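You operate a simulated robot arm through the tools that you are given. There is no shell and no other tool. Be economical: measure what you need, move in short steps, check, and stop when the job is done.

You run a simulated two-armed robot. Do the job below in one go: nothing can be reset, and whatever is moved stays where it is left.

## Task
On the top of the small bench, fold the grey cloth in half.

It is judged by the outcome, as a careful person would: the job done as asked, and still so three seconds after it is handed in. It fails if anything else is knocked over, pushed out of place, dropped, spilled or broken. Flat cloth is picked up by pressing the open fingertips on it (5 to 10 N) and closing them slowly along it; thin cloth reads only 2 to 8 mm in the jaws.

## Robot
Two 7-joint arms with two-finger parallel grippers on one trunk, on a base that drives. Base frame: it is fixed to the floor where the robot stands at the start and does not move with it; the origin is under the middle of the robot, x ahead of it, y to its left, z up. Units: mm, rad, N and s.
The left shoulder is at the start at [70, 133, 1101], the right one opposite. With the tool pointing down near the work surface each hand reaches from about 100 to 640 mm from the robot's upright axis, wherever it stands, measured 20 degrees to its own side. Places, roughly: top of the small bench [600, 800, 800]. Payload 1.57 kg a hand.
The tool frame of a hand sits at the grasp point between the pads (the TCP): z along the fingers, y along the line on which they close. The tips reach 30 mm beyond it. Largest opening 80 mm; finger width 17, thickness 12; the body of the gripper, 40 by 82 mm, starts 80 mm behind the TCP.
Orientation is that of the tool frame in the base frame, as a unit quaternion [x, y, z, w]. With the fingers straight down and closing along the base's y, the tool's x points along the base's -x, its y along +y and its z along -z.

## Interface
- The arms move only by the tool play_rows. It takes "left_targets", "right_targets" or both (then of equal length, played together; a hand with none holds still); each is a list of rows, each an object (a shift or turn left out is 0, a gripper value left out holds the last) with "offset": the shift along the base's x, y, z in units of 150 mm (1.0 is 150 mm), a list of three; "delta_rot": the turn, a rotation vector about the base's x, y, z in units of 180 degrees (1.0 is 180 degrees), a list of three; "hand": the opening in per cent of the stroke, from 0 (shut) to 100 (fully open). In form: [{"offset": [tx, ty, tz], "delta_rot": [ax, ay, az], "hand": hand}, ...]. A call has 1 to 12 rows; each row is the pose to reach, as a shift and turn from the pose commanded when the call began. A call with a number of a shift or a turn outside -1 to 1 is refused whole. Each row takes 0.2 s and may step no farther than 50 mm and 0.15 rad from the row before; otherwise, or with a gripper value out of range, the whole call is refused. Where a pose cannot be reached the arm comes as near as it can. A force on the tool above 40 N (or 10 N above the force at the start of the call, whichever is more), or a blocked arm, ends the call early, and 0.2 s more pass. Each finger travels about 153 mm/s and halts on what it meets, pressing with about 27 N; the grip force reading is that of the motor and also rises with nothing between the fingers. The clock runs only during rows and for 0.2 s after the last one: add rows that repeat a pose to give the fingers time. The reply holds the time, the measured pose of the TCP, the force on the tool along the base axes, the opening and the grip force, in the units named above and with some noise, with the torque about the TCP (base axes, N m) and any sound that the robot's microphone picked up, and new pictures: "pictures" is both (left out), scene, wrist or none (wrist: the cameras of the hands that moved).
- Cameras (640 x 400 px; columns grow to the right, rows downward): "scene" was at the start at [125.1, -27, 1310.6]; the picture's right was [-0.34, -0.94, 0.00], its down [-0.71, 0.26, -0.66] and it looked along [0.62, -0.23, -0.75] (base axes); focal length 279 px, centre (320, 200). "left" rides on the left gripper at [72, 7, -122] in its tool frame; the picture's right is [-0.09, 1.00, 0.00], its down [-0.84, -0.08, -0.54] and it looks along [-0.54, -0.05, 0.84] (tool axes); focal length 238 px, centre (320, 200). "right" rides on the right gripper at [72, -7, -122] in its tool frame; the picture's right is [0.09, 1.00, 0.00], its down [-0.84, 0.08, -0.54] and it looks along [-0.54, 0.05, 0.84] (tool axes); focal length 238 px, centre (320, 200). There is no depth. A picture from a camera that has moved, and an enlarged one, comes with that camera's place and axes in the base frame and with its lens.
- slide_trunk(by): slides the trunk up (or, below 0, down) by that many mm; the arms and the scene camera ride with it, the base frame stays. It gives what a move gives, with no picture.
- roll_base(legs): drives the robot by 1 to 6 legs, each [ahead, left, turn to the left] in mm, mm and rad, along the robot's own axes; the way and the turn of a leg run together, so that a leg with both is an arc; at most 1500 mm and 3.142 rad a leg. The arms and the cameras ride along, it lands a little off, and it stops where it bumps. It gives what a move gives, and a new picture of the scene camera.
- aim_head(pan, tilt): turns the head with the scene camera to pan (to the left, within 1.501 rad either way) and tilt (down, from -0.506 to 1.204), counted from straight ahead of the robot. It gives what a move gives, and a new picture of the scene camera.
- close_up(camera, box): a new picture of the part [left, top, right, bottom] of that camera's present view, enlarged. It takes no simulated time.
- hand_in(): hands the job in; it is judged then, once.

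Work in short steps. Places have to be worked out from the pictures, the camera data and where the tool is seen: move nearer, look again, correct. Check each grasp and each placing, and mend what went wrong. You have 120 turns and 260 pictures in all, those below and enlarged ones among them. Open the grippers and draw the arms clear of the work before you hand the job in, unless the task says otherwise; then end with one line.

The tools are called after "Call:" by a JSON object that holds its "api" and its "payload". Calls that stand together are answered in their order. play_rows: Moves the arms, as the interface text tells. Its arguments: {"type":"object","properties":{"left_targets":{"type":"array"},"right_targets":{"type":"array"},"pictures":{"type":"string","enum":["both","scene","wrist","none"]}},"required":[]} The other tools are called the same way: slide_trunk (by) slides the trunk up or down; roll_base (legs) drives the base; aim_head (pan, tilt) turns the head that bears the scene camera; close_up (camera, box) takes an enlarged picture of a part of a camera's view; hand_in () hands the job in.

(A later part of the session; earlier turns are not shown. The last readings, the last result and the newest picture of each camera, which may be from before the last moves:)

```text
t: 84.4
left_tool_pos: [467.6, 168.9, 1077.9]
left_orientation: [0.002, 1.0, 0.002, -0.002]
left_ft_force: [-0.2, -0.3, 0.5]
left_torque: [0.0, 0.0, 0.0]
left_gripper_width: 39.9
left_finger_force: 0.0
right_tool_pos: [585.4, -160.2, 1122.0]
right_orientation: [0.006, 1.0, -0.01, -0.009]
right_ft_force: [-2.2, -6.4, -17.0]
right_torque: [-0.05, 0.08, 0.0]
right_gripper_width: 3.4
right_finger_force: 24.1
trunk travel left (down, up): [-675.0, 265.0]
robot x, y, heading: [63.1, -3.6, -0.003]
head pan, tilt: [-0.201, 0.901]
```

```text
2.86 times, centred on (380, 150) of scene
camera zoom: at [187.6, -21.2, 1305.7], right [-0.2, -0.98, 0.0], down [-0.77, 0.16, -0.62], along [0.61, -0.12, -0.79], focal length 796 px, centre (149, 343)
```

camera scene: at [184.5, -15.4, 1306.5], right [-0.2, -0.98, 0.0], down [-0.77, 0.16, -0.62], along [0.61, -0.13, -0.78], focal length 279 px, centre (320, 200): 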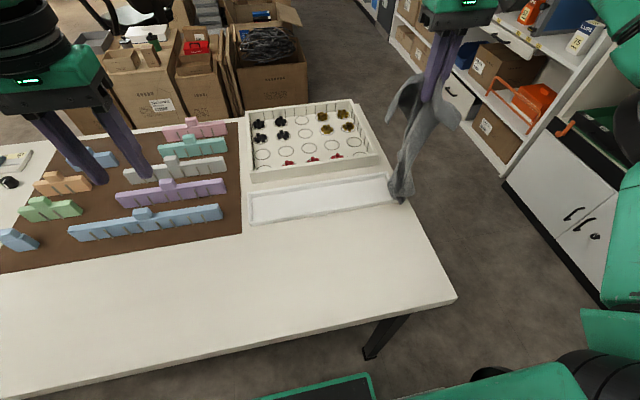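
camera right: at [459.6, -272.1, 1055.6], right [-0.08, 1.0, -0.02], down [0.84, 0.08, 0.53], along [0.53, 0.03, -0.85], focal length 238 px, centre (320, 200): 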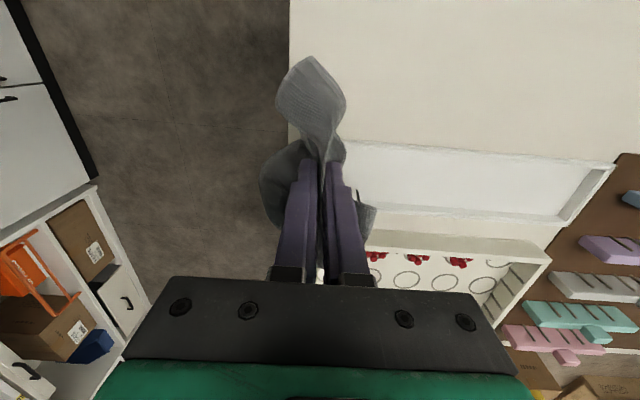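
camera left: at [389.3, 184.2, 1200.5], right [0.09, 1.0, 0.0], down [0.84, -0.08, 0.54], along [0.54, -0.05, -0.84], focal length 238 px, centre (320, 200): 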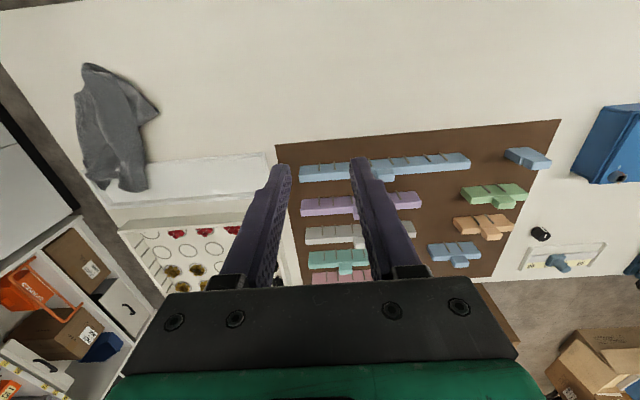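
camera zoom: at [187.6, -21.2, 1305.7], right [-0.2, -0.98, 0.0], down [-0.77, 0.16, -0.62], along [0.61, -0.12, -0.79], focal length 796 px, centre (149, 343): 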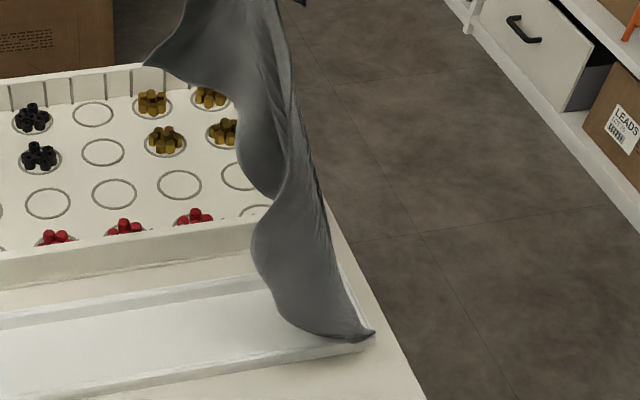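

Now just the tip corner is seen outside the right wall, its neck through the wall. I slacken, carry the body over to the outside (y≈−335), then lift so the neck passes over the wall.

Call:
{"api": "play_rows", "payload": {"right_targets": [{"offset": [0, -0.2, -0.15]}, {"offset": [0, -0.45, -0.3]}, {"offset": [0, -0.7, -0.4]}, {"offset": [0, -0.95, -0.45]}, {"offset": [0, -1.0, -0.45]}], "pictures": "none"}}

Call:
{"api": "play_rows", "payload": {"right_targets": [{"offset": [0, -0.2, 0]}, {"offset": [0, -0.25, 0.2]}, {"offset": [0, -0.25, 0.4]}, {"offset": [0, -0.25, 0.5]}], "pictures": "scene"}}

Call:
{"api": "close_up", "payload": {"camera": "scene", "box": [310, 80, 450, 220]}}

```text
t: 85.6
left_tool_pos: [464.9, 174.1, 1078.4]
left_orientation: [0.0, 1.0, 0.0, 0.0]
left_ft_force: [-0.6, 0.6, 0.1]
left_torque: [-0.02, -0.03, -0.05]
left_gripper_width: 40.1
left_finger_force: 0.0
right_tool_pos: [577.8, -290.8, 1056.7]
right_orientation: [0.006, 1.0, -0.01, -0.005]
right_ft_force: [0.2, 0.2, -0.4]
right_torque: [0.02, -0.01, -0.04]
right_gripper_width: 3.2
right_finger_force: 24.8
right hand out of reach, approached as far as the arm can: row 4, 5
trunk travel left (down, up): [-675.0, 265.0]
robot x, y, heading: [58.2, 2.2, -0.002]
head pan, tilt: [-0.201, 0.901]
```

```text
t: 86.6
left_tool_pos: [464.4, 172.7, 1077.9]
left_orientation: [0.0, 1.0, -0.001, 0.0]
left_ft_force: [0.2, 0.3, 0.5]
left_torque: [0.01, 0.02, 0.0]
left_gripper_width: 40.0
left_finger_force: 0.1
right_tool_pos: [546.8, -299.2, 1112.4]
right_orientation: [0.006, 1.0, -0.009, -0.005]
right_ft_force: [-0.1, 0.2, -3.0]
right_torque: [0.02, -0.05, 0.0]
right_gripper_width: 3.6
right_finger_force: 24.5
right hand out of reach, approached as far as the arm can: row 1, 2, 3, 4
trunk travel left (down, up): [-675.0, 265.0]
robot x, y, heading: [56.2, -0.5, 0.004]
head pan, tilt: [-0.201, 0.901]
camera scene: at [184.8, -16.2, 1306.5], right [-0.2, -0.98, 0.0], down [-0.77, 0.16, -0.62], along [0.61, -0.12, -0.78], focal length 279 px, centre (320, 200)
```

scene: 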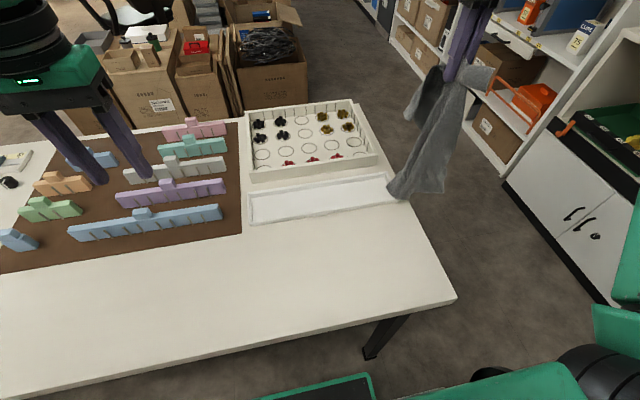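

```text
2.86 times, centred on (380, 150) of scene
camera zoom: at [184.8, -16.2, 1306.5], right [-0.2, -0.98, 0.0], down [-0.77, 0.16, -0.62], along [0.61, -0.12, -0.78], focal length 796 px, centre (149, 343)
```

zoom: 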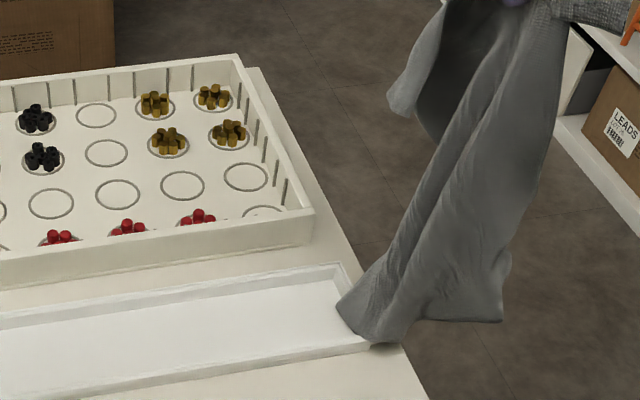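

The tip is probably caught below the tray rim's lip, so lifting can't free it. I lay the bundle on the open bench in front, then will pinch the tip itself outside the tray.

Call:
{"api": "play_rows", "payload": {"right_targets": [{"offset": [-0.1, 0.2, -0.2]}, {"offset": [-0.2, 0.4, -0.4]}, {"offset": [-0.3, 0.6, -0.6]}, {"offset": [-0.45, 0.8, -0.8]}, {"offset": [-0.6, 0.95, -0.98]}], "pictures": "none"}}

Call:
{"api": "play_rows", "payload": {"right_targets": [{"offset": [-0.1, 0.05, -0.3]}, {"offset": [-0.2, 0.1, -0.6]}, {"offset": [-0.25, 0.1, -0.8]}, {"offset": [-0.25, 0.1, -0.8], "hand": 30}, {"offset": [-0.25, 0.1, -0.8], "hand": 60}, {"offset": [-0.25, 0.1, -0.55], "hand": 70}, {"offset": [-0.25, 0.1, -0.2]}, {"offset": [0, -0.1, 0]}], "pictures": "both"}}

```text
t: 87.8
left_tool_pos: [464.0, 174.2, 1077.9]
left_orientation: [0.002, 1.0, 0.0, 0.0]
left_ft_force: [0.3, 0.4, -0.5]
left_torque: [-0.01, -0.01, -0.02]
left_gripper_width: 40.5
left_finger_force: 0.1
right_tool_pos: [457.4, -157.2, 966.9]
right_orientation: [0.005, 1.0, -0.01, -0.005]
right_ft_force: [0.1, 0.5, -0.1]
right_torque: [-0.02, 0.03, 0.01]
right_gripper_width: 3.0
right_finger_force: 23.8
trunk travel left (down, up): [-675.0, 265.0]
robot x, y, heading: [61.5, -1.1, -0.001]
head pan, tilt: [-0.201, 0.901]
```

```text
refused: row 7 steps farther than a row can; nothing moved
```

Call:
{"api": "play_rows", "payload": {"right_targets": [{"offset": [-0.1, 0.05, -0.3]}, {"offset": [-0.2, 0.1, -0.6]}, {"offset": [-0.25, 0.1, -0.8]}, {"offset": [-0.25, 0.1, -0.8], "hand": 30}, {"offset": [-0.25, 0.1, -0.8], "hand": 60}, {"offset": [-0.25, 0.1, -0.55], "hand": 70}, {"offset": [-0.25, 0.1, -0.25]}, {"offset": [-0.2, 0.05, 0.05]}], "pictures": "both"}}

Call:
{"api": "close_up", "payload": {"camera": "scene", "box": [310, 140, 430, 260]}}

```text
t: 89.6
left_tool_pos: [464.8, 174.1, 1078.9]
left_orientation: [0.001, 1.0, 0.0, 0.0]
left_ft_force: [0.6, -0.1, 0.5]
left_torque: [-0.02, 0.02, -0.03]
left_gripper_width: 40.0
left_finger_force: 0.0
right_tool_pos: [426.9, -151.1, 977.0]
right_orientation: [0.004, 1.0, -0.011, -0.005]
right_ft_force: [-0.5, -1.1, 0.8]
right_torque: [-0.01, 0.01, -0.03]
right_gripper_width: 55.8
right_finger_force: 0.1
trunk travel left (down, up): [-675.0, 265.0]
robot x, y, heading: [58.5, 1.2, -0.002]
head pan, tilt: [-0.201, 0.901]
camera scene: at [184.4, -15.6, 1306.5], right [-0.2, -0.98, 0.0], down [-0.77, 0.16, -0.62], along [0.61, -0.13, -0.78], focal length 279 px, centre (320, 200)
camera right: at [356.2, -154.5, 1098.7], right [-0.08, 1.0, -0.02], down [0.84, 0.08, 0.53], along [0.53, 0.03, -0.85], focal length 238 px, centre (320, 200)
```

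scene: 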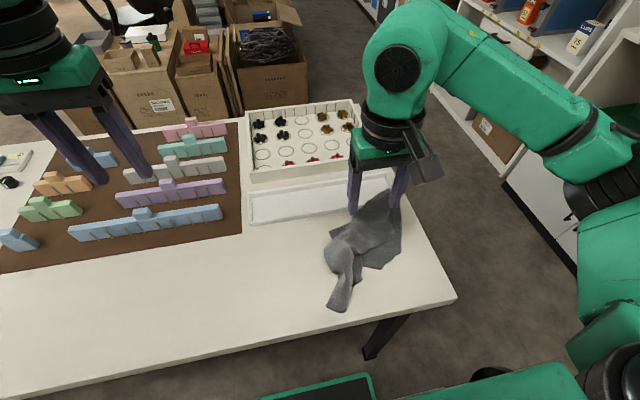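
right: 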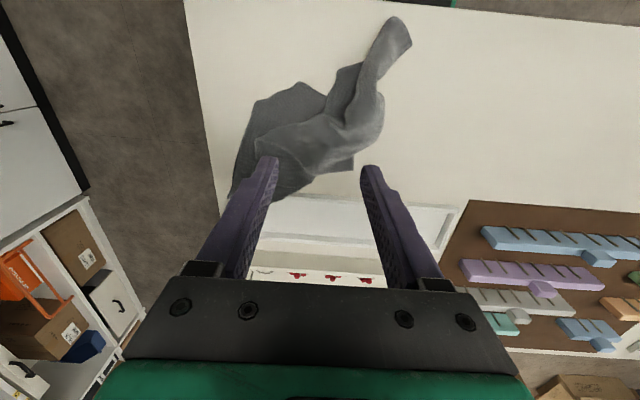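

```text
3.33 times, centred on (370, 200) of scene
camera zoom: at [184.4, -15.6, 1306.5], right [-0.2, -0.98, 0.0], down [-0.77, 0.16, -0.62], along [0.61, -0.13, -0.78], focal length 928 px, centre (153, 200)
```

zoom: 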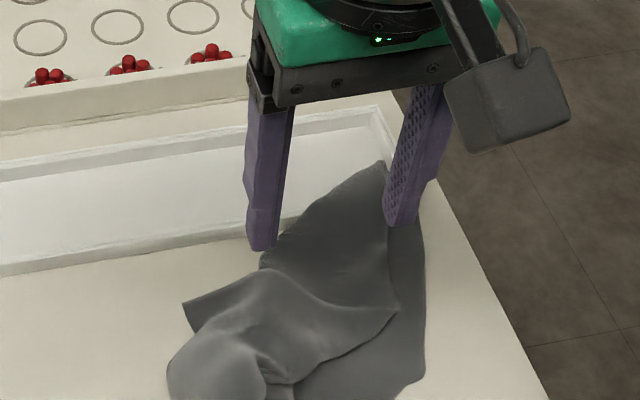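

The bundle lies safely on the bench. I move over the tray's right corner to look at the hooked tip.

Call:
{"api": "play_rows", "payload": {"right_targets": [{"offset": [0.2, -0.2, 0]}, {"offset": [0.4, -0.4, 0]}, {"offset": [0.6, -0.6, 0]}, {"offset": [0.6, -0.75, -0.2]}, {"offset": [0.6, -0.8, -0.4]}], "pictures": "none"}}

Call:
{"api": "close_up", "payload": {"camera": "right", "box": [220, 80, 420, 220]}}

```text
t: 90.8
left_tool_pos: [465.2, 172.7, 1079.1]
left_orientation: [0.001, 1.0, 0.0, 0.0]
left_ft_force: [-0.5, -0.3, 0.6]
left_torque: [0.01, -0.02, 0.0]
left_gripper_width: 39.7
left_finger_force: 0.1
right_tool_pos: [516.9, -268.9, 913.8]
right_orientation: [0.005, 1.0, -0.01, -0.005]
right_ft_force: [-0.5, -0.6, -0.1]
right_torque: [-0.01, -0.01, -0.02]
right_gripper_width: 56.0
right_finger_force: 0.0
trunk travel left (down, up): [-675.0, 265.0]
robot x, y, heading: [61.6, -3.6, -0.001]
head pan, tilt: [-0.201, 0.901]
```

```text
2.86 times, centred on (320, 150) of right
camera zoom: at [445.6, -272.0, 1035.4], right [-0.08, 1.0, -0.02], down [0.84, 0.08, 0.53], along [0.53, 0.03, -0.85], focal length 681 px, centre (320, 343)
```

zoom: 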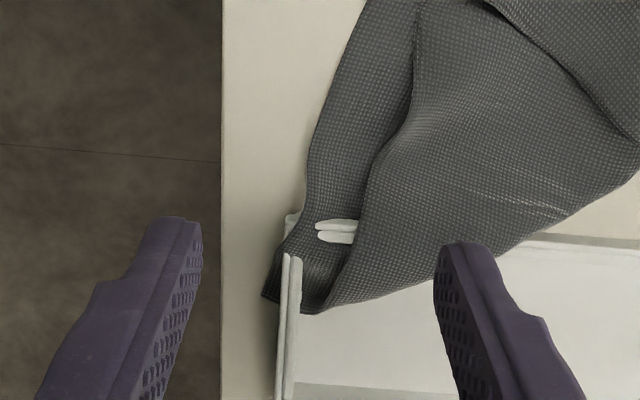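

Clear now: only a ~20 mm tip (≈[565,−286]) wraps the right wall. I pinch just in front of the tray corner again, then pull it outward to the right first, and up after.

Call:
{"api": "play_rows", "payload": {"right_targets": [{"offset": [0.03, 0.05, -0.25], "hand": 50}, {"offset": [0.03, 0.05, -0.5]}, {"offset": [0.03, 0.05, -0.63]}, {"offset": [0.03, 0.05, -0.69]}, {"offset": [0.03, 0.05, -0.69], "hand": 44}, {"offset": [0.03, 0.05, -0.69], "hand": 37}, {"offset": [0.03, 0.05, -0.69], "hand": 30}, {"offset": [0.03, 0.05, -0.69], "hand": 23}, {"offset": [0.03, 0.05, -0.69], "hand": 16}, {"offset": [0.03, 0.05, -0.69], "hand": 8}, {"offset": [0.03, 0.05, -0.69], "hand": 0}, {"offset": [0.03, 0.05, -0.69], "hand": 0}], "pictures": "none"}}

Call:
{"api": "close_up", "payload": {"camera": "right", "box": [200, 60, 440, 220]}}

```text
t: 93.4
left_tool_pos: [460.8, 175.5, 1080.0]
left_orientation: [0.001, 1.0, 0.0, 0.002]
left_ft_force: [-0.2, 0.2, 0.1]
left_torque: [-0.03, -0.01, -0.03]
left_gripper_width: 40.0
left_finger_force: 0.0
right_tool_pos: [520.2, -261.9, 812.5]
right_orientation: [0.006, 1.0, -0.01, -0.002]
right_ft_force: [3.0, -6.1, 27.0]
right_torque: [0.0, -0.28, -0.08]
right_gripper_width: 3.4
right_finger_force: 24.5
trunk travel left (down, up): [-675.0, 265.0]
robot x, y, heading: [57.8, 0.7, -0.001]
head pan, tilt: [-0.201, 0.901]
```

```text
2.50 times, centred on (320, 140) of right
camera zoom: at [448.6, -265.3, 934.0], right [-0.08, 1.0, -0.02], down [0.84, 0.08, 0.54], along [0.54, 0.03, -0.84], focal length 596 px, centre (320, 350)
```

zoom: 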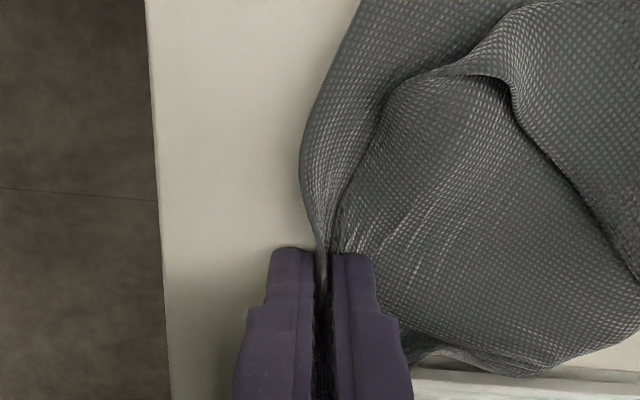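

Gripped (3.4 mm). Now lift ~25 mm, move out to the right (−y 50 mm), then up.

Call:
{"api": "play_rows", "payload": {"right_targets": [{"offset": [0, 0, 0.1]}, {"offset": [0.02, -0.1, 0.18]}, {"offset": [0.08, -0.25, 0.2]}, {"offset": [0.12, -0.38, 0.22]}, {"offset": [0.14, -0.4, 0.36]}, {"offset": [0.14, -0.4, 0.52]}], "pictures": "wrist"}}

Call:
{"api": "close_up", "payload": {"camera": "scene", "box": [340, 120, 440, 220]}}

```text
t: 94.8
left_tool_pos: [464.0, 174.0, 1078.7]
left_orientation: [0.001, 1.0, 0.0, 0.0]
left_ft_force: [-1.2, -0.3, 0.0]
left_torque: [0.02, 0.02, -0.02]
left_gripper_width: 40.0
left_finger_force: 0.0
right_tool_pos: [540.8, -320.5, 887.2]
right_orientation: [0.005, 1.0, -0.011, -0.006]
right_ft_force: [-1.0, 0.3, 0.0]
right_torque: [0.0, 0.01, 0.01]
right_gripper_width: 2.2
right_finger_force: 23.4
trunk travel left (down, up): [-675.0, 265.0]
robot x, y, heading: [58.2, 0.8, -0.001]
head pan, tilt: [-0.201, 0.901]
camera right: at [470.9, -324.6, 1009.8], right [-0.08, 1.0, -0.02], down [0.84, 0.08, 0.53], along [0.53, 0.03, -0.85], focal length 238 px, centre (320, 200)
```

right: 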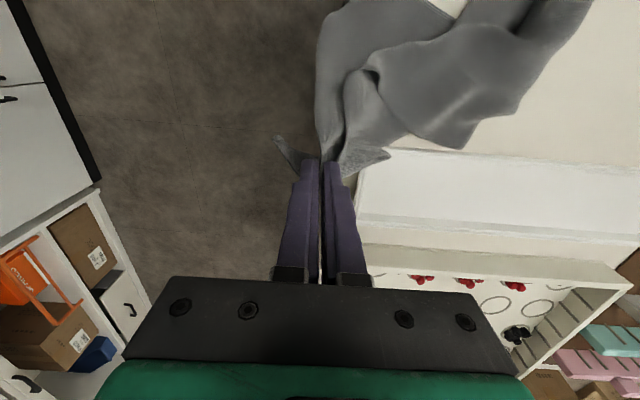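

```text
4.00 times, centred on (390, 170) of scene
camera zoom: at [184.3, -15.1, 1306.6], right [-0.2, -0.98, 0.0], down [-0.77, 0.16, -0.62], along [0.61, -0.13, -0.78], focal length 1114 px, centre (40, 320)
```

zoom: 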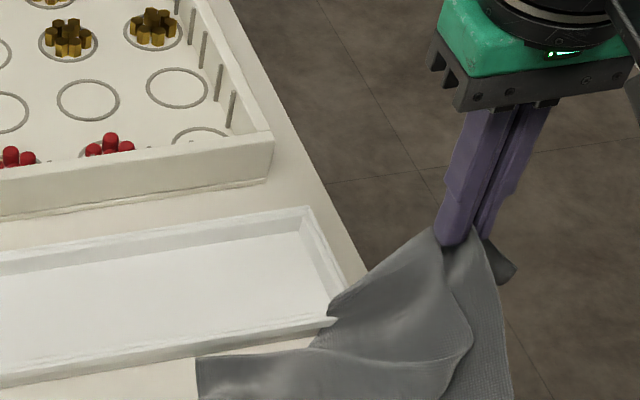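

It's free of the tray. I bring it up and back over the open bench to see how it hangs from this corner.

Call:
{"api": "play_rows", "payload": {"right_targets": [{"offset": [-0.1, 0.1, 0.25]}, {"offset": [-0.2, 0.3, 0.48]}, {"offset": [-0.3, 0.5, 0.7]}, {"offset": [-0.45, 0.7, 0.9]}, {"offset": [-0.55, 0.85, 1.0]}], "pictures": "none"}}

Call:
{"api": "play_rows", "payload": {"right_targets": [{"offset": [0, 0.15, 0.25]}, {"offset": [0, 0.3, 0.5]}, {"offset": [0, 0.4, 0.75]}, {"offset": [0, 0.4, 0.95]}], "pictures": "both"}}

```text
t: 96.0
left_tool_pos: [464.3, 173.1, 1078.4]
left_orientation: [0.001, 1.0, 0.0, 0.0]
left_ft_force: [0.1, -0.2, 0.5]
left_torque: [-0.03, 0.03, 0.02]
left_gripper_width: 40.0
left_finger_force: 0.1
right_tool_pos: [460.0, -197.9, 1037.5]
right_orientation: [0.005, 1.0, -0.012, -0.007]
right_ft_force: [-0.4, 0.1, -0.9]
right_torque: [-0.02, 0.03, -0.01]
right_gripper_width: 1.6
right_finger_force: 23.7
trunk travel left (down, up): [-675.0, 265.0]
robot x, y, heading: [58.1, -1.2, 0.002]
head pan, tilt: [-0.201, 0.901]
```

```text
t: 97.0
left_tool_pos: [463.5, 174.2, 1078.6]
left_orientation: [0.001, 1.0, 0.0, 0.0]
left_ft_force: [0.0, 0.3, -0.3]
left_torque: [0.02, 0.02, 0.03]
left_gripper_width: 39.8
left_finger_force: 0.1
right_tool_pos: [459.9, -133.7, 1181.6]
right_orientation: [0.005, 1.0, -0.011, -0.005]
right_ft_force: [0.4, 0.3, -0.2]
right_torque: [0.02, -0.03, 0.01]
right_gripper_width: 2.1
right_finger_force: 23.3
trunk travel left (down, up): [-675.0, 265.0]
robot x, y, heading: [59.4, -1.6, 0.0]
head pan, tilt: [-0.201, 0.901]
camera scene: at [183.1, -15.0, 1306.7], right [-0.2, -0.98, 0.0], down [-0.77, 0.16, -0.62], along [0.61, -0.13, -0.78], focal length 279 px, centre (320, 200)
camera right: at [388.0, -137.5, 1303.5], right [-0.08, 1.0, -0.02], down [0.84, 0.08, 0.53], along [0.53, 0.03, -0.85], focal length 238 px, centre (320, 200)
```

scene: 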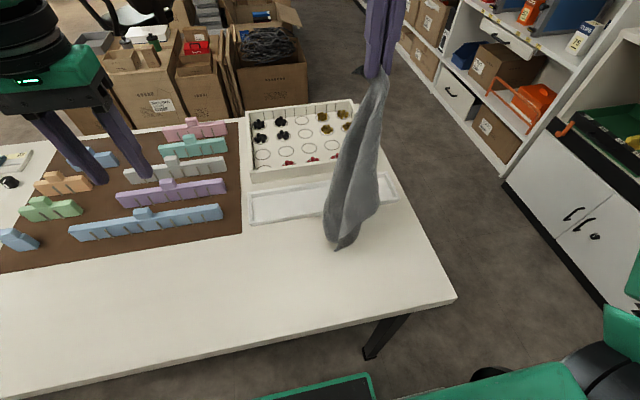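
right: 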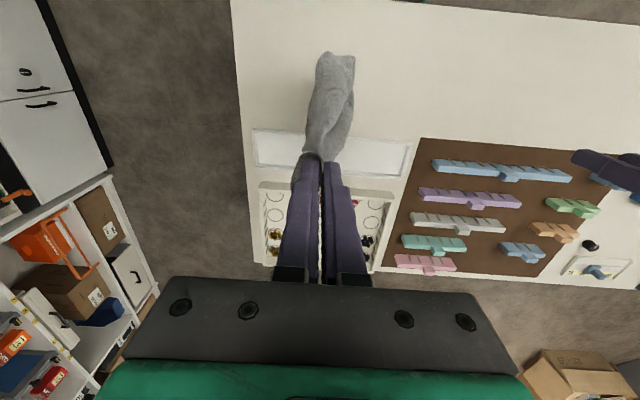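

The whole cloth now hangs from one corner, free. I'll carry it left, let its tail touch at y≈+90, then lay it out in an arc to the right so it lies as a long strip and the other corners show.

Call:
{"api": "play_rows", "payload": {"left_targets": [{"offset": [-0.1, 0.2, 0]}, {"offset": [-0.2, 0.4, 0]}, {"offset": [-0.3, 0.6, 0]}, {"offset": [-0.4, 0.8, 0]}], "right_targets": [{"offset": [-0.05, 0.25, 0.08]}, {"offset": [-0.1, 0.5, 0.08]}, {"offset": [-0.15, 0.75, 0.08]}, {"offset": [-0.2, 1.0, 0.08]}], "pictures": "scene"}}

```text
t: 98.0
left_tool_pos: [401.5, 296.1, 1078.2]
left_orientation: [0.002, 1.0, -0.002, 0.0]
left_ft_force: [0.0, 0.4, -0.4]
left_torque: [-0.06, -0.07, -0.01]
left_gripper_width: 39.8
left_finger_force: 0.0
right_tool_pos: [425.8, 19.1, 1193.7]
right_orientation: [0.006, 1.0, -0.012, -0.005]
right_ft_force: [-1.0, 0.7, 0.6]
right_torque: [-0.01, 0.01, 0.02]
right_gripper_width: 1.9
right_finger_force: 23.4
trunk travel left (down, up): [-675.0, 265.0]
robot x, y, heading: [57.1, 0.2, -0.001]
head pan, tilt: [-0.201, 0.901]
camera scene: at [182.1, -11.9, 1306.9], right [-0.2, -0.98, 0.0], down [-0.77, 0.16, -0.62], along [0.61, -0.13, -0.78], focal length 279 px, centre (320, 200)
```

scene: 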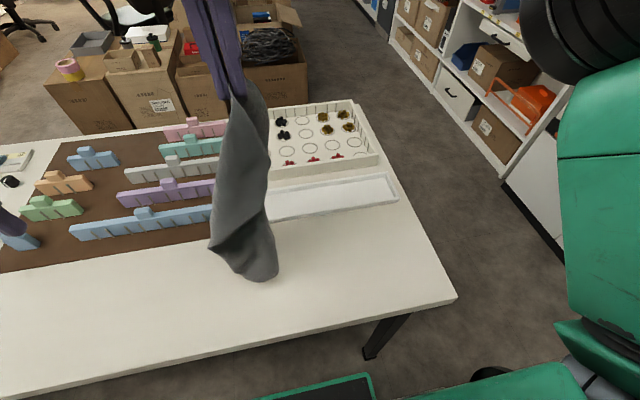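

Call:
{"api": "play_rows", "payload": {"right_targets": [{"offset": [-0.02, 0.2, 0.0]}, {"offset": [-0.04, 0.4, -0.05]}, {"offset": [-0.04, 0.4, -0.15]}, {"offset": [-0.04, 0.35, -0.3]}, {"offset": [-0.04, 0.15, -0.5]}, {"offset": [-0.04, -0.1, -0.7]}, {"offset": [-0.04, -0.36, -0.9]}], "pictures": "scene"}}

```text
t: 99.6
left_tool_pos: [404.8, 291.8, 1080.1]
left_orientation: [0.001, 1.0, 0.0, 0.001]
left_ft_force: [0.0, -0.4, -0.8]
left_torque: [0.02, -0.02, -0.03]
left_gripper_width: 39.8
left_finger_force: 0.0
right_tool_pos: [423.8, -41.8, 1057.8]
right_orientation: [0.005, 1.0, -0.01, -0.005]
right_ft_force: [-0.7, 0.4, -0.9]
right_torque: [-0.01, -0.03, 0.01]
right_gripper_width: 2.1
right_finger_force: 23.3
trunk travel left (down, up): [-675.0, 265.0]
robot x, y, heading: [60.4, -0.4, -0.003]
head pan, tilt: [-0.201, 0.901]
camera scene: at [184.4, -17.8, 1306.6], right [-0.2, -0.98, 0.0], down [-0.77, 0.16, -0.62], along [0.61, -0.12, -0.78], focal length 279 px, centre (320, 200)
```

scene: 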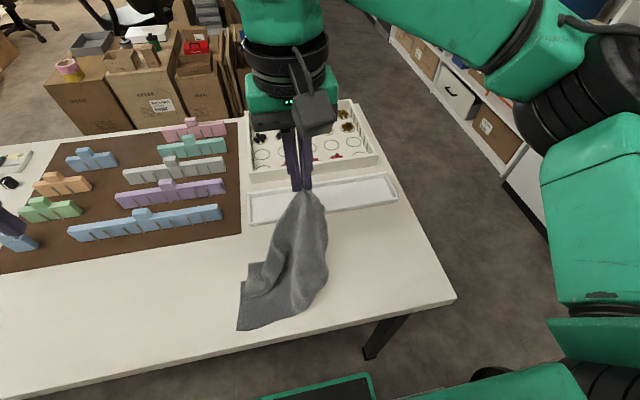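

The tail rests near the front of the bench. I continue laying to the right and slightly away from me.

Call:
{"api": "play_rows", "payload": {"right_targets": [{"offset": [0.06, -0.22, -0.22]}, {"offset": [0.12, -0.44, -0.42]}, {"offset": [0.18, -0.65, -0.64]}, {"offset": [0.22, -0.82, -0.9]}, {"offset": [0.25, -0.92, -1.0]}], "pictures": "none"}}

Call:
{"api": "play_rows", "payload": {"right_targets": [{"offset": [0.02, -0.1, -0.2]}, {"offset": [0.02, -0.15, -0.4]}, {"offset": [0.02, -0.2, -0.52]}], "pictures": "both"}}

Call:
{"api": "close_up", "payload": {"camera": "scene", "box": [210, 160, 450, 340]}}

```text
t: 100.8
left_tool_pos: [403.4, 291.8, 1080.0]
left_orientation: [0.0, 1.0, 0.001, 0.0]
left_ft_force: [1.2, -0.4, 0.7]
left_torque: [0.0, 0.01, 0.0]
left_gripper_width: 39.8
left_finger_force: 0.1
right_tool_pos: [461.5, -177.6, 908.4]
right_orientation: [0.005, 1.0, -0.011, -0.006]
right_ft_force: [-0.2, 0.6, -0.3]
right_torque: [0.02, 0.03, -0.01]
right_gripper_width: 2.0
right_finger_force: 23.5
trunk travel left (down, up): [-675.0, 265.0]
robot x, y, heading: [59.3, -4.0, 0.001]
head pan, tilt: [-0.201, 0.901]
```

```text
t: 101.6
left_tool_pos: [404.3, 294.1, 1081.2]
left_orientation: [0.001, 1.0, 0.0, 0.001]
left_ft_force: [0.4, 0.0, -0.3]
left_torque: [0.0, 0.0, -0.05]
left_gripper_width: 40.3
left_finger_force: 0.0
right_tool_pos: [463.9, -207.5, 828.0]
right_orientation: [0.006, 1.0, -0.009, -0.006]
right_ft_force: [-0.5, 0.5, -0.1]
right_torque: [0.03, -0.04, 0.03]
right_gripper_width: 1.7
right_finger_force: 23.8
trunk travel left (down, up): [-675.0, 265.0]
robot x, y, heading: [56.4, 3.3, -0.007]
head pan, tilt: [-0.201, 0.901]
camera scene: at [184.2, -16.1, 1306.6], right [-0.2, -0.98, 0.0], down [-0.77, 0.16, -0.62], along [0.61, -0.12, -0.78], focal length 279 px, centre (320, 200)
camera right: at [393.5, -211.4, 951.1], right [-0.08, 1.0, -0.02], down [0.84, 0.08, 0.53], along [0.53, 0.03, -0.85], focal length 238 px, centre (320, 200)
```

scene: 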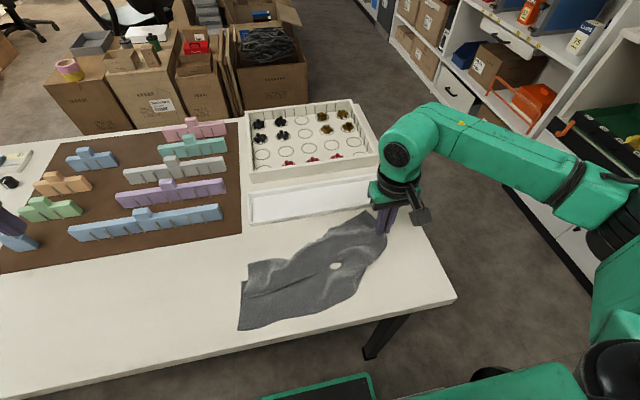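
right: 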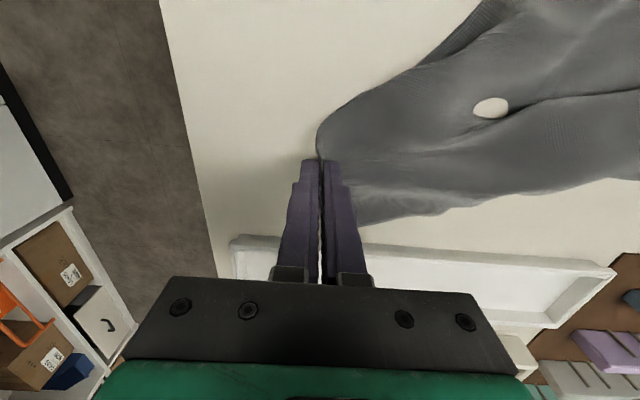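

```text
2.22 times, centred on (330, 250) of scene
camera zoom: at [184.2, -16.1, 1306.6], right [-0.2, -0.98, 0.0], down [-0.77, 0.16, -0.62], along [0.61, -0.12, -0.78], focal length 619 px, centre (298, 89)
```

zoom: 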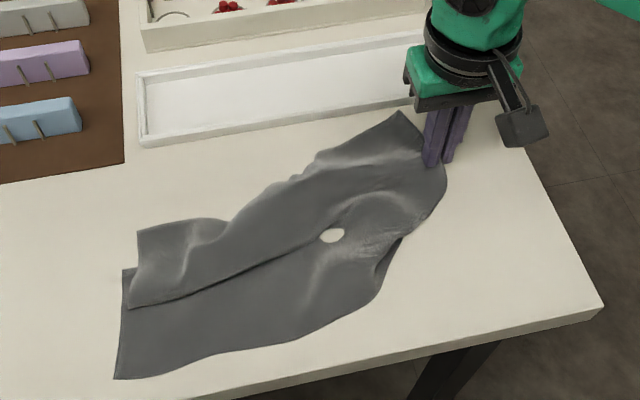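

Excellent: the cloth lies nearly in its original orientation, with one lengthwise Z-pleat. The far-left corner B is at ≈[460,82], while the right hand still holds the far-right corner. I bring the left hand to pinch near B, so I can then lift the far long edge with both hands.

Call:
{"api": "play_rows", "payload": {"left_targets": [{"offset": [0.05, -0.2, -0.2], "hand": 60}, {"offset": [0.1, -0.4, -0.4]}, {"offset": [0.15, -0.6, -0.6]}, {"offset": [0.2, -0.8, -0.8]}, {"offset": [0.28, -1.0, -1.0]}], "pictures": "none"}}

Call:
{"api": "play_rows", "payload": {"left_targets": [{"offset": [0, -0.2, -0.15]}, {"offset": [0, -0.4, -0.3]}, {"offset": [0, -0.6, -0.45]}], "pictures": "wrist"}}

Call:
{"api": "close_up", "payload": {"camera": "left", "box": [200, 60, 440, 220]}}

```text
t: 102.8
left_tool_pos: [447.4, 142.1, 930.8]
left_orientation: [0.001, 1.0, 0.0, 0.0]
left_ft_force: [0.0, -0.2, -0.1]
left_torque: [0.0, 0.03, 0.03]
left_gripper_width: 47.8
left_finger_force: 0.1
right_tool_pos: [465.6, -206.6, 829.0]
right_orientation: [0.005, 1.0, -0.009, -0.006]
right_ft_force: [0.2, 0.0, -0.4]
right_torque: [0.05, 0.04, 0.0]
right_gripper_width: 2.0
right_finger_force: 23.4
trunk travel left (down, up): [-675.0, 265.0]
robot x, y, heading: [57.3, 3.3, 0.0]
head pan, tilt: [-0.201, 0.901]
```

```text
t: 103.6
left_tool_pos: [445.4, 51.7, 861.1]
left_orientation: [0.001, 1.0, -0.001, 0.0]
left_ft_force: [0.7, 0.0, -1.0]
left_torque: [-0.02, 0.01, -0.01]
left_gripper_width: 47.9
left_finger_force: 0.1
right_tool_pos: [465.1, -209.4, 829.1]
right_orientation: [0.005, 1.0, -0.01, -0.006]
right_ft_force: [-0.2, 0.4, -0.1]
right_torque: [-0.01, 0.0, 0.01]
right_gripper_width: 2.0
right_finger_force: 23.4
trunk travel left (down, up): [-675.0, 265.0]
robot x, y, heading: [57.6, -0.7, -0.001]
head pan, tilt: [-0.201, 0.901]
camera left: at [373.6, 57.5, 982.7], right [0.09, 1.0, 0.0], down [0.84, -0.08, 0.54], along [0.54, -0.05, -0.84], focal length 238 px, centre (320, 200)
```

left: 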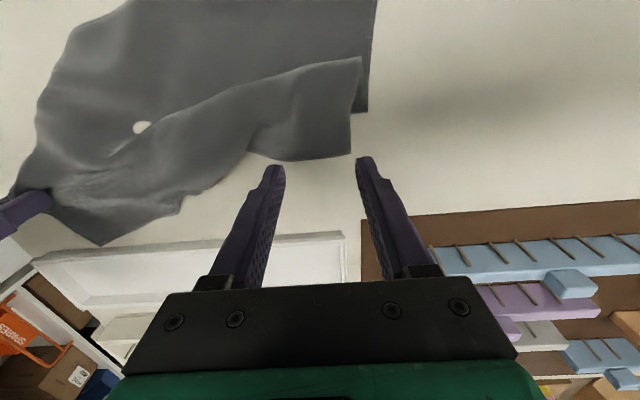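

```text
2.50 times, centred on (320, 140) of left
camera zoom: at [373.6, 57.5, 982.7], right [0.09, 1.0, 0.0], down [0.84, -0.08, 0.54], along [0.54, -0.05, -0.84], focal length 596 px, centre (320, 350)
```

zoom: 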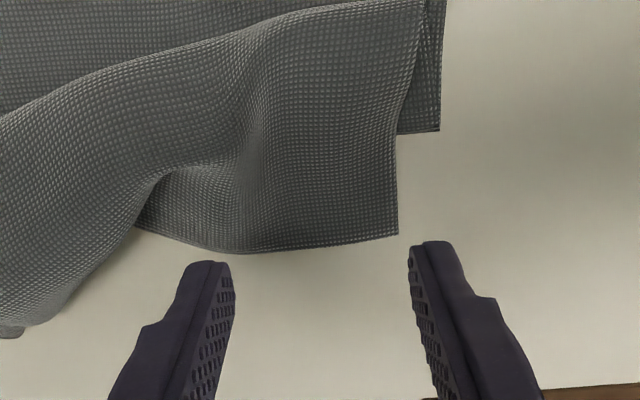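

B corner is at [457,78] with a small ridge beside it. I centre at y≈42, widen to 56 mm, lower to a ~10 N press.

Call:
{"api": "play_rows", "payload": {"left_targets": [{"offset": [0, -0.06, -0.1], "hand": 70}, {"offset": [0, -0.06, -0.22]}, {"offset": [0, -0.06, -0.3]}, {"offset": [0, -0.06, -0.335]}], "pictures": "none"}}

Call:
{"api": "close_up", "payload": {"camera": "left", "box": [200, 80, 440, 240]}}

```text
t: 104.6
left_tool_pos: [445.6, 44.0, 811.5]
left_orientation: [0.001, 1.0, 0.0, 0.001]
left_ft_force: [0.8, 0.4, 6.3]
left_torque: [0.09, -0.04, 0.01]
left_gripper_width: 56.2
left_finger_force: 0.3
right_tool_pos: [464.5, -207.6, 830.5]
right_orientation: [0.005, 1.0, -0.011, -0.005]
right_ft_force: [1.0, 0.2, -0.6]
right_torque: [0.02, -0.03, -0.01]
right_gripper_width: 1.7
right_finger_force: 23.7
trunk travel left (down, up): [-675.0, 265.0]
robot x, y, heading: [61.7, -0.4, -0.002]
head pan, tilt: [-0.201, 0.901]
```

```text
2.50 times, centred on (320, 160) of left
camera zoom: at [373.1, 50.5, 932.8], right [0.09, 1.0, 0.0], down [0.83, -0.08, 0.55], along [0.54, -0.05, -0.84], focal length 596 px, centre (320, 300)
```

zoom: 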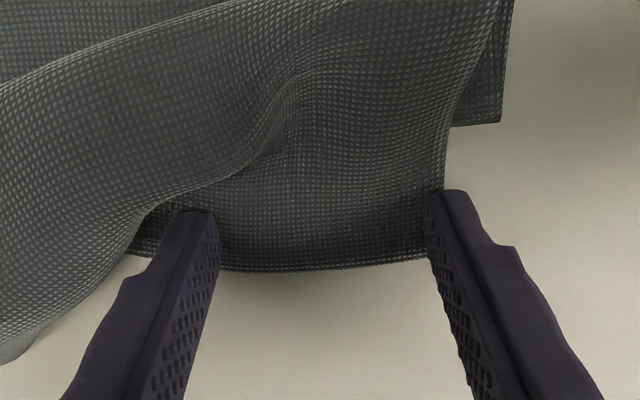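

Bracketing the corner; press slightly more and close slowly.

Call:
{"api": "play_rows", "payload": {"left_targets": [{"offset": [0, -0.02, -0.006], "hand": 64}, {"offset": [0, -0.02, -0.006], "hand": 57}, {"offset": [0, -0.02, -0.006], "hand": 50}, {"offset": [0, -0.02, -0.006], "hand": 43}, {"offset": [0, -0.02, -0.006], "hand": 36}, {"offset": [0, -0.02, -0.006], "hand": 29}, {"offset": [0, -0.02, -0.006], "hand": 22}, {"offset": [0, -0.02, -0.006], "hand": 15}, {"offset": [0, -0.02, -0.006], "hand": 8}, {"offset": [0, -0.02, -0.006], "hand": 0}, {"offset": [0, -0.02, -0.006], "hand": 0}], "pictures": "none"}}

Call:
{"api": "close_up", "payload": {"camera": "left", "box": [200, 80, 440, 240]}}

```text
t: 107.0
left_tool_pos: [444.9, 40.8, 812.0]
left_orientation: [0.003, 1.0, 0.001, 0.001]
left_ft_force: [1.8, -4.8, 27.1]
left_torque: [-0.09, 0.14, 0.02]
left_gripper_width: 3.8
left_finger_force: 25.0
right_tool_pos: [462.6, -207.9, 830.5]
right_orientation: [0.005, 1.0, -0.01, -0.005]
right_ft_force: [-1.3, 0.1, 0.1]
right_torque: [0.01, 0.02, -0.03]
right_gripper_width: 2.0
right_finger_force: 23.1
trunk travel left (down, up): [-675.0, 265.0]
robot x, y, heading: [57.5, -1.7, -0.002]
head pan, tilt: [-0.201, 0.901]
```

```text
2.50 times, centred on (320, 160) of left
camera zoom: at [371.9, 46.5, 932.6], right [0.1, 1.0, 0.0], down [0.83, -0.08, 0.55], along [0.54, -0.05, -0.84], focal length 596 px, centre (320, 300)
```

zoom: 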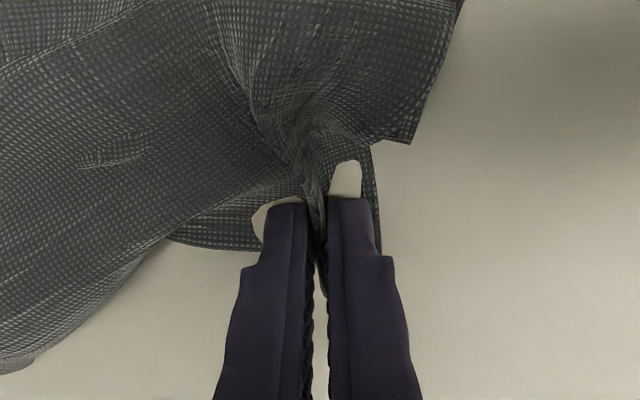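

Gripped, 3.8 mm. Lift both hands together, easing apart a little.

Call:
{"api": "play_rows", "payload": {"left_targets": [{"offset": [0, 0, 0.25]}, {"offset": [0, 0.02, 0.5]}, {"offset": [0, 0.04, 0.75]}, {"offset": [0, 0.06, 1.0]}], "right_targets": [{"offset": [-0.03, 0, 0.22]}, {"offset": [-0.06, -0.02, 0.45]}, {"offset": [-0.1, -0.04, 0.68]}, {"offset": [-0.13, -0.06, 0.88]}], "pictures": "both"}}

```text
t: 108.0
left_tool_pos: [443.8, 50.2, 959.1]
left_orientation: [0.002, 1.0, 0.0, -0.001]
left_ft_force: [0.2, -1.4, -0.4]
left_torque: [-0.03, -0.01, 0.03]
left_gripper_width: 2.8
left_finger_force: 23.8
right_tool_pos: [442.9, -216.0, 962.1]
right_orientation: [0.006, 1.0, -0.011, -0.005]
right_ft_force: [-0.4, 1.1, 0.0]
right_torque: [0.07, -0.06, 0.01]
right_gripper_width: 1.7
right_finger_force: 23.5
trunk travel left (down, up): [-675.0, 265.0]
robot x, y, heading: [59.4, -0.3, 0.0]
head pan, tilt: [-0.201, 0.901]
camera scene: at [183.0, -15.8, 1306.6], right [-0.2, -0.98, 0.0], down [-0.77, 0.16, -0.62], along [0.61, -0.13, -0.78], focal length 279 px, centre (320, 200)
camera right: at [371.8, -219.0, 1083.6], right [-0.08, 1.0, -0.02], down [0.84, 0.08, 0.53], along [0.53, 0.03, -0.85], focal length 238 px, centre (320, 200)
camera left: at [371.3, 57.2, 1080.4], right [0.09, 1.0, 0.0], down [0.84, -0.08, 0.54], along [0.54, -0.05, -0.84], focal length 238 px, centre (320, 200)
```

scene: 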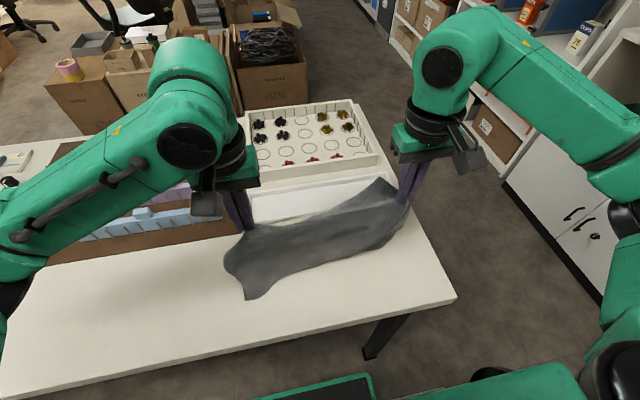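
right: 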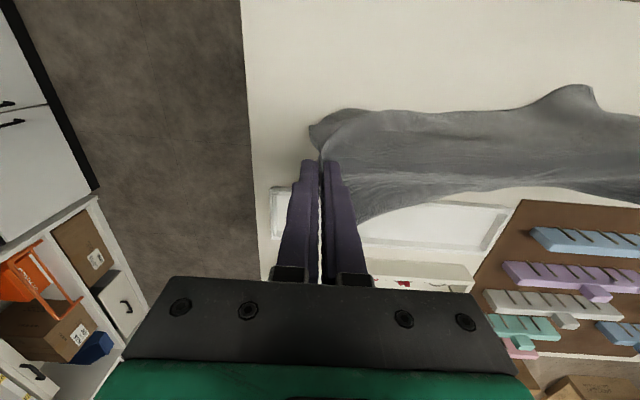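
left: 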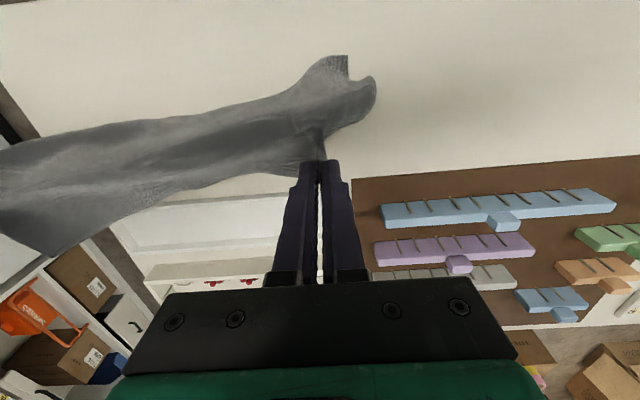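

Raise further to let it hang fully and show itself.

Call:
{"api": "play_rows", "payload": {"left_targets": [{"offset": [0, 0.02, 0.25]}, {"offset": [0, 0.04, 0.5]}, {"offset": [0, 0.05, 0.75]}, {"offset": [0, 0.05, 0.75]}], "right_targets": [{"offset": [0, -0.02, 0.25]}, {"offset": [0, -0.04, 0.5]}, {"offset": [0, -0.05, 0.75]}, {"offset": [0, -0.05, 0.75]}], "pictures": "scene"}}

Call:
{"api": "close_up", "payload": {"camera": "scene", "box": [200, 110, 440, 290]}}

```text
t: 109.0
left_tool_pos: [447.7, 57.8, 1073.0]
left_orientation: [0.002, 1.0, 0.0, -0.001]
left_ft_force: [1.3, -7.3, 0.2]
left_torque: [-0.2, -0.02, 0.18]
left_gripper_width: 3.4
left_finger_force: 23.9
right_tool_pos: [443.0, -224.7, 1076.1]
right_orientation: [0.005, 1.0, -0.01, -0.007]
right_ft_force: [-1.4, 6.7, 0.4]
right_torque: [0.21, 0.02, 0.05]
right_gripper_width: 2.0
right_finger_force: 23.8
trunk travel left (down, up): [-675.0, 265.0]
robot x, y, heading: [56.1, 2.3, -0.001]
head pan, tilt: [-0.201, 0.901]
camera scene: at [185.0, -16.1, 1306.5], right [-0.2, -0.98, 0.0], down [-0.77, 0.16, -0.62], along [0.61, -0.12, -0.78], focal length 279 px, centre (320, 200)
```

scene: 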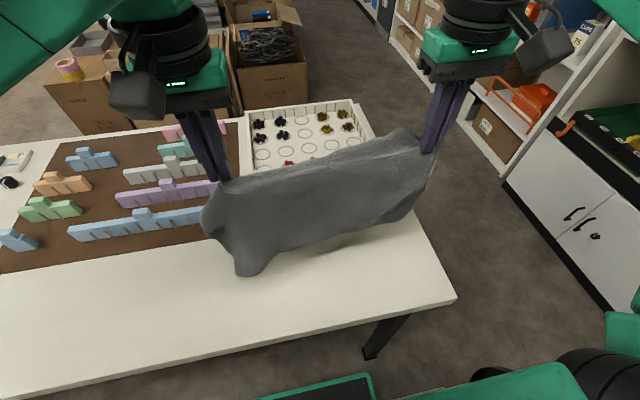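

```text
2.22 times, centred on (320, 200) of scene
camera zoom: at [185.0, -16.1, 1306.5], right [-0.2, -0.98, 0.0], down [-0.77, 0.16, -0.62], along [0.61, -0.12, -0.78], focal length 619 px, centre (320, 200)
```

zoom: 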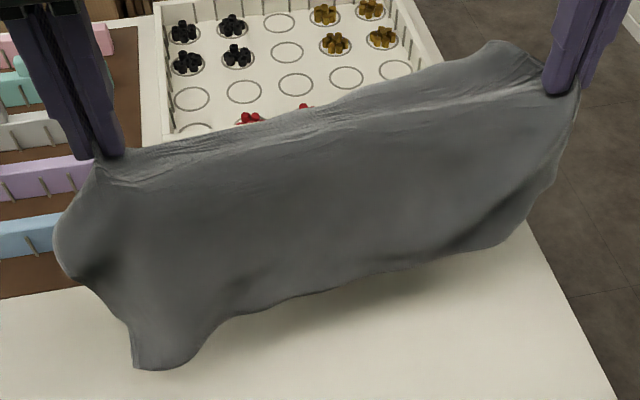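

It hangs cleanly, nearly full size. I'll lay it flat: hem touching down near the bench front, then hands lower in an arc away from me.

Call:
{"api": "play_rows", "payload": {"left_targets": [{"offset": [-0.25, 0, -0.05]}, {"offset": [-0.5, 0, -0.15]}, {"offset": [-0.75, 0, -0.3]}, {"offset": [-0.78, 0, -0.42]}, {"offset": [-0.78, 0, -0.42]}], "right_targets": [{"offset": [-0.25, 0, -0.05]}, {"offset": [-0.5, 0, -0.15]}, {"offset": [-0.75, 0, -0.3]}, {"offset": [-0.75, 0, -0.42]}, {"offset": [-0.75, 0, -0.42]}], "pictures": "scene"}}

```text
t: 110.2
left_tool_pos: [327.9, 58.5, 1007.2]
left_orientation: [0.001, 1.0, 0.0, -0.001]
left_ft_force: [0.8, -6.6, 0.5]
left_torque: [-0.24, 0.0, 0.17]
left_gripper_width: 3.6
left_finger_force: 24.6
right_tool_pos: [333.3, -224.6, 1009.8]
right_orientation: [0.004, 1.0, -0.009, -0.005]
right_ft_force: [0.4, 7.1, -0.9]
right_torque: [0.25, 0.04, 0.06]
right_gripper_width: 2.1
right_finger_force: 23.0
trunk travel left (down, up): [-675.0, 265.0]
robot x, y, heading: [58.0, 0.2, -0.0]
head pan, tilt: [-0.201, 0.901]
camera scene: at [184.5, -16.0, 1306.6], right [-0.2, -0.98, 0.0], down [-0.77, 0.16, -0.62], along [0.61, -0.13, -0.78], focal length 279 px, centre (320, 200)
```

scene: 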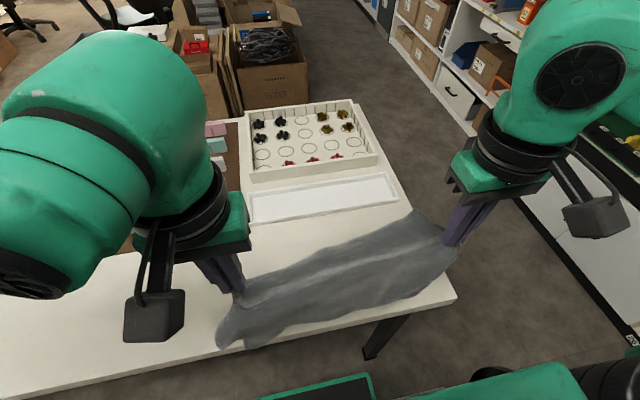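

Call:
{"api": "play_rows", "payload": {"left_targets": [{"offset": [0.2, 0, -0.03]}, {"offset": [0.45, 0, -0.12]}, {"offset": [0.7, 0, -0.27]}, {"offset": [0.95, 0, -0.45]}], "right_targets": [{"offset": [0.18, 0, -0.03]}, {"offset": [0.43, 0, -0.12]}, {"offset": [0.67, 0, -0.27]}, {"offset": [0.91, 0, -0.45]}], "pictures": "none"}}

Call:
{"api": "play_rows", "payload": {"left_targets": [{"offset": [0.15, 0, -0.25]}, {"offset": [0.28, 0, -0.53]}, {"offset": [0.32, 0, -0.78]}], "right_targets": [{"offset": [0.15, 0, -0.25]}, {"offset": [0.28, 0, -0.53]}, {"offset": [0.32, 0, -0.78]}], "pictures": "scene"}}

Call:
{"api": "close_up", "payload": {"camera": "scene", "box": [200, 160, 460, 350]}}

```text
t: 111.2
left_tool_pos: [474.4, 59.6, 939.1]
left_orientation: [0.002, 1.0, -0.001, -0.002]
left_ft_force: [0.8, -7.6, 0.6]
left_torque: [-0.24, 0.0, 0.16]
left_gripper_width: 3.6
left_finger_force: 24.7
right_tool_pos: [470.9, -224.1, 941.4]
right_orientation: [0.005, 1.0, -0.01, -0.008]
right_ft_force: [0.1, 7.5, -0.2]
right_torque: [0.3, 0.05, 0.07]
right_gripper_width: 2.1
right_finger_force: 23.8
trunk travel left (down, up): [-675.0, 265.0]
robot x, y, heading: [56.5, -0.9, -0.003]
head pan, tilt: [-0.201, 0.901]
```

```text
t: 112.0
left_tool_pos: [521.8, 57.4, 825.2]
left_orientation: [0.002, 1.0, -0.001, 0.003]
left_ft_force: [2.1, -6.6, 11.2]
left_torque: [-0.22, -0.04, 0.12]
left_gripper_width: 3.6
left_finger_force: 24.6
right_tool_pos: [513.5, -224.7, 826.1]
right_orientation: [0.004, 1.0, -0.01, -0.004]
right_ft_force: [-0.7, 5.9, 0.0]
right_torque: [0.24, 0.0, 0.07]
right_gripper_width: 2.2
right_finger_force: 23.5
trunk travel left (down, up): [-675.0, 265.0]
robot x, y, heading: [58.1, 1.7, -0.001]
head pan, tilt: [-0.201, 0.901]
camera scene: at [182.6, -16.3, 1307.2], right [-0.2, -0.98, 0.0], down [-0.77, 0.16, -0.62], along [0.61, -0.12, -0.78], focal length 279 px, centre (320, 200)
```

scene: 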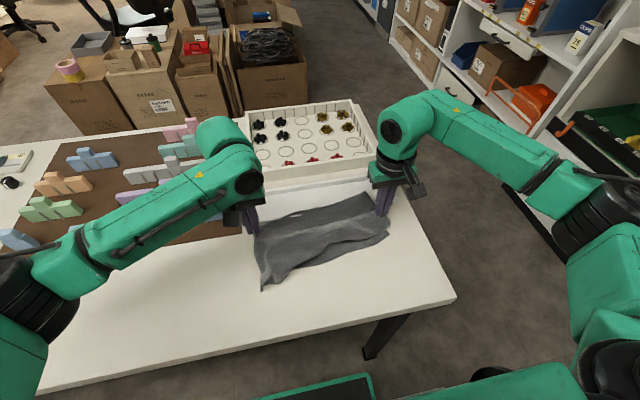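

```text
2.11 times, centred on (330, 255) of scene
camera zoom: at [182.6, -16.3, 1307.2], right [-0.2, -0.98, 0.0], down [-0.77, 0.16, -0.62], along [0.61, -0.12, -0.78], focal length 586 px, centre (299, 84)
```

zoom: 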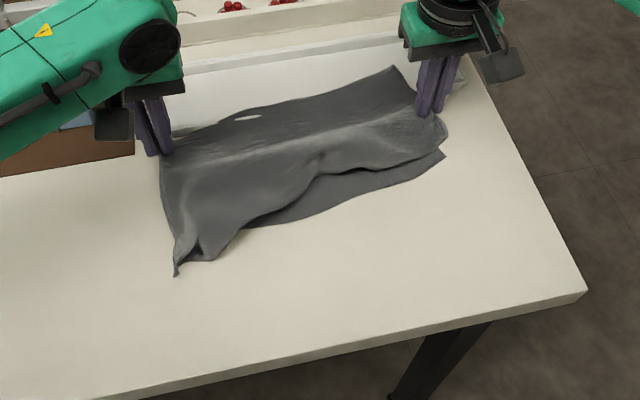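

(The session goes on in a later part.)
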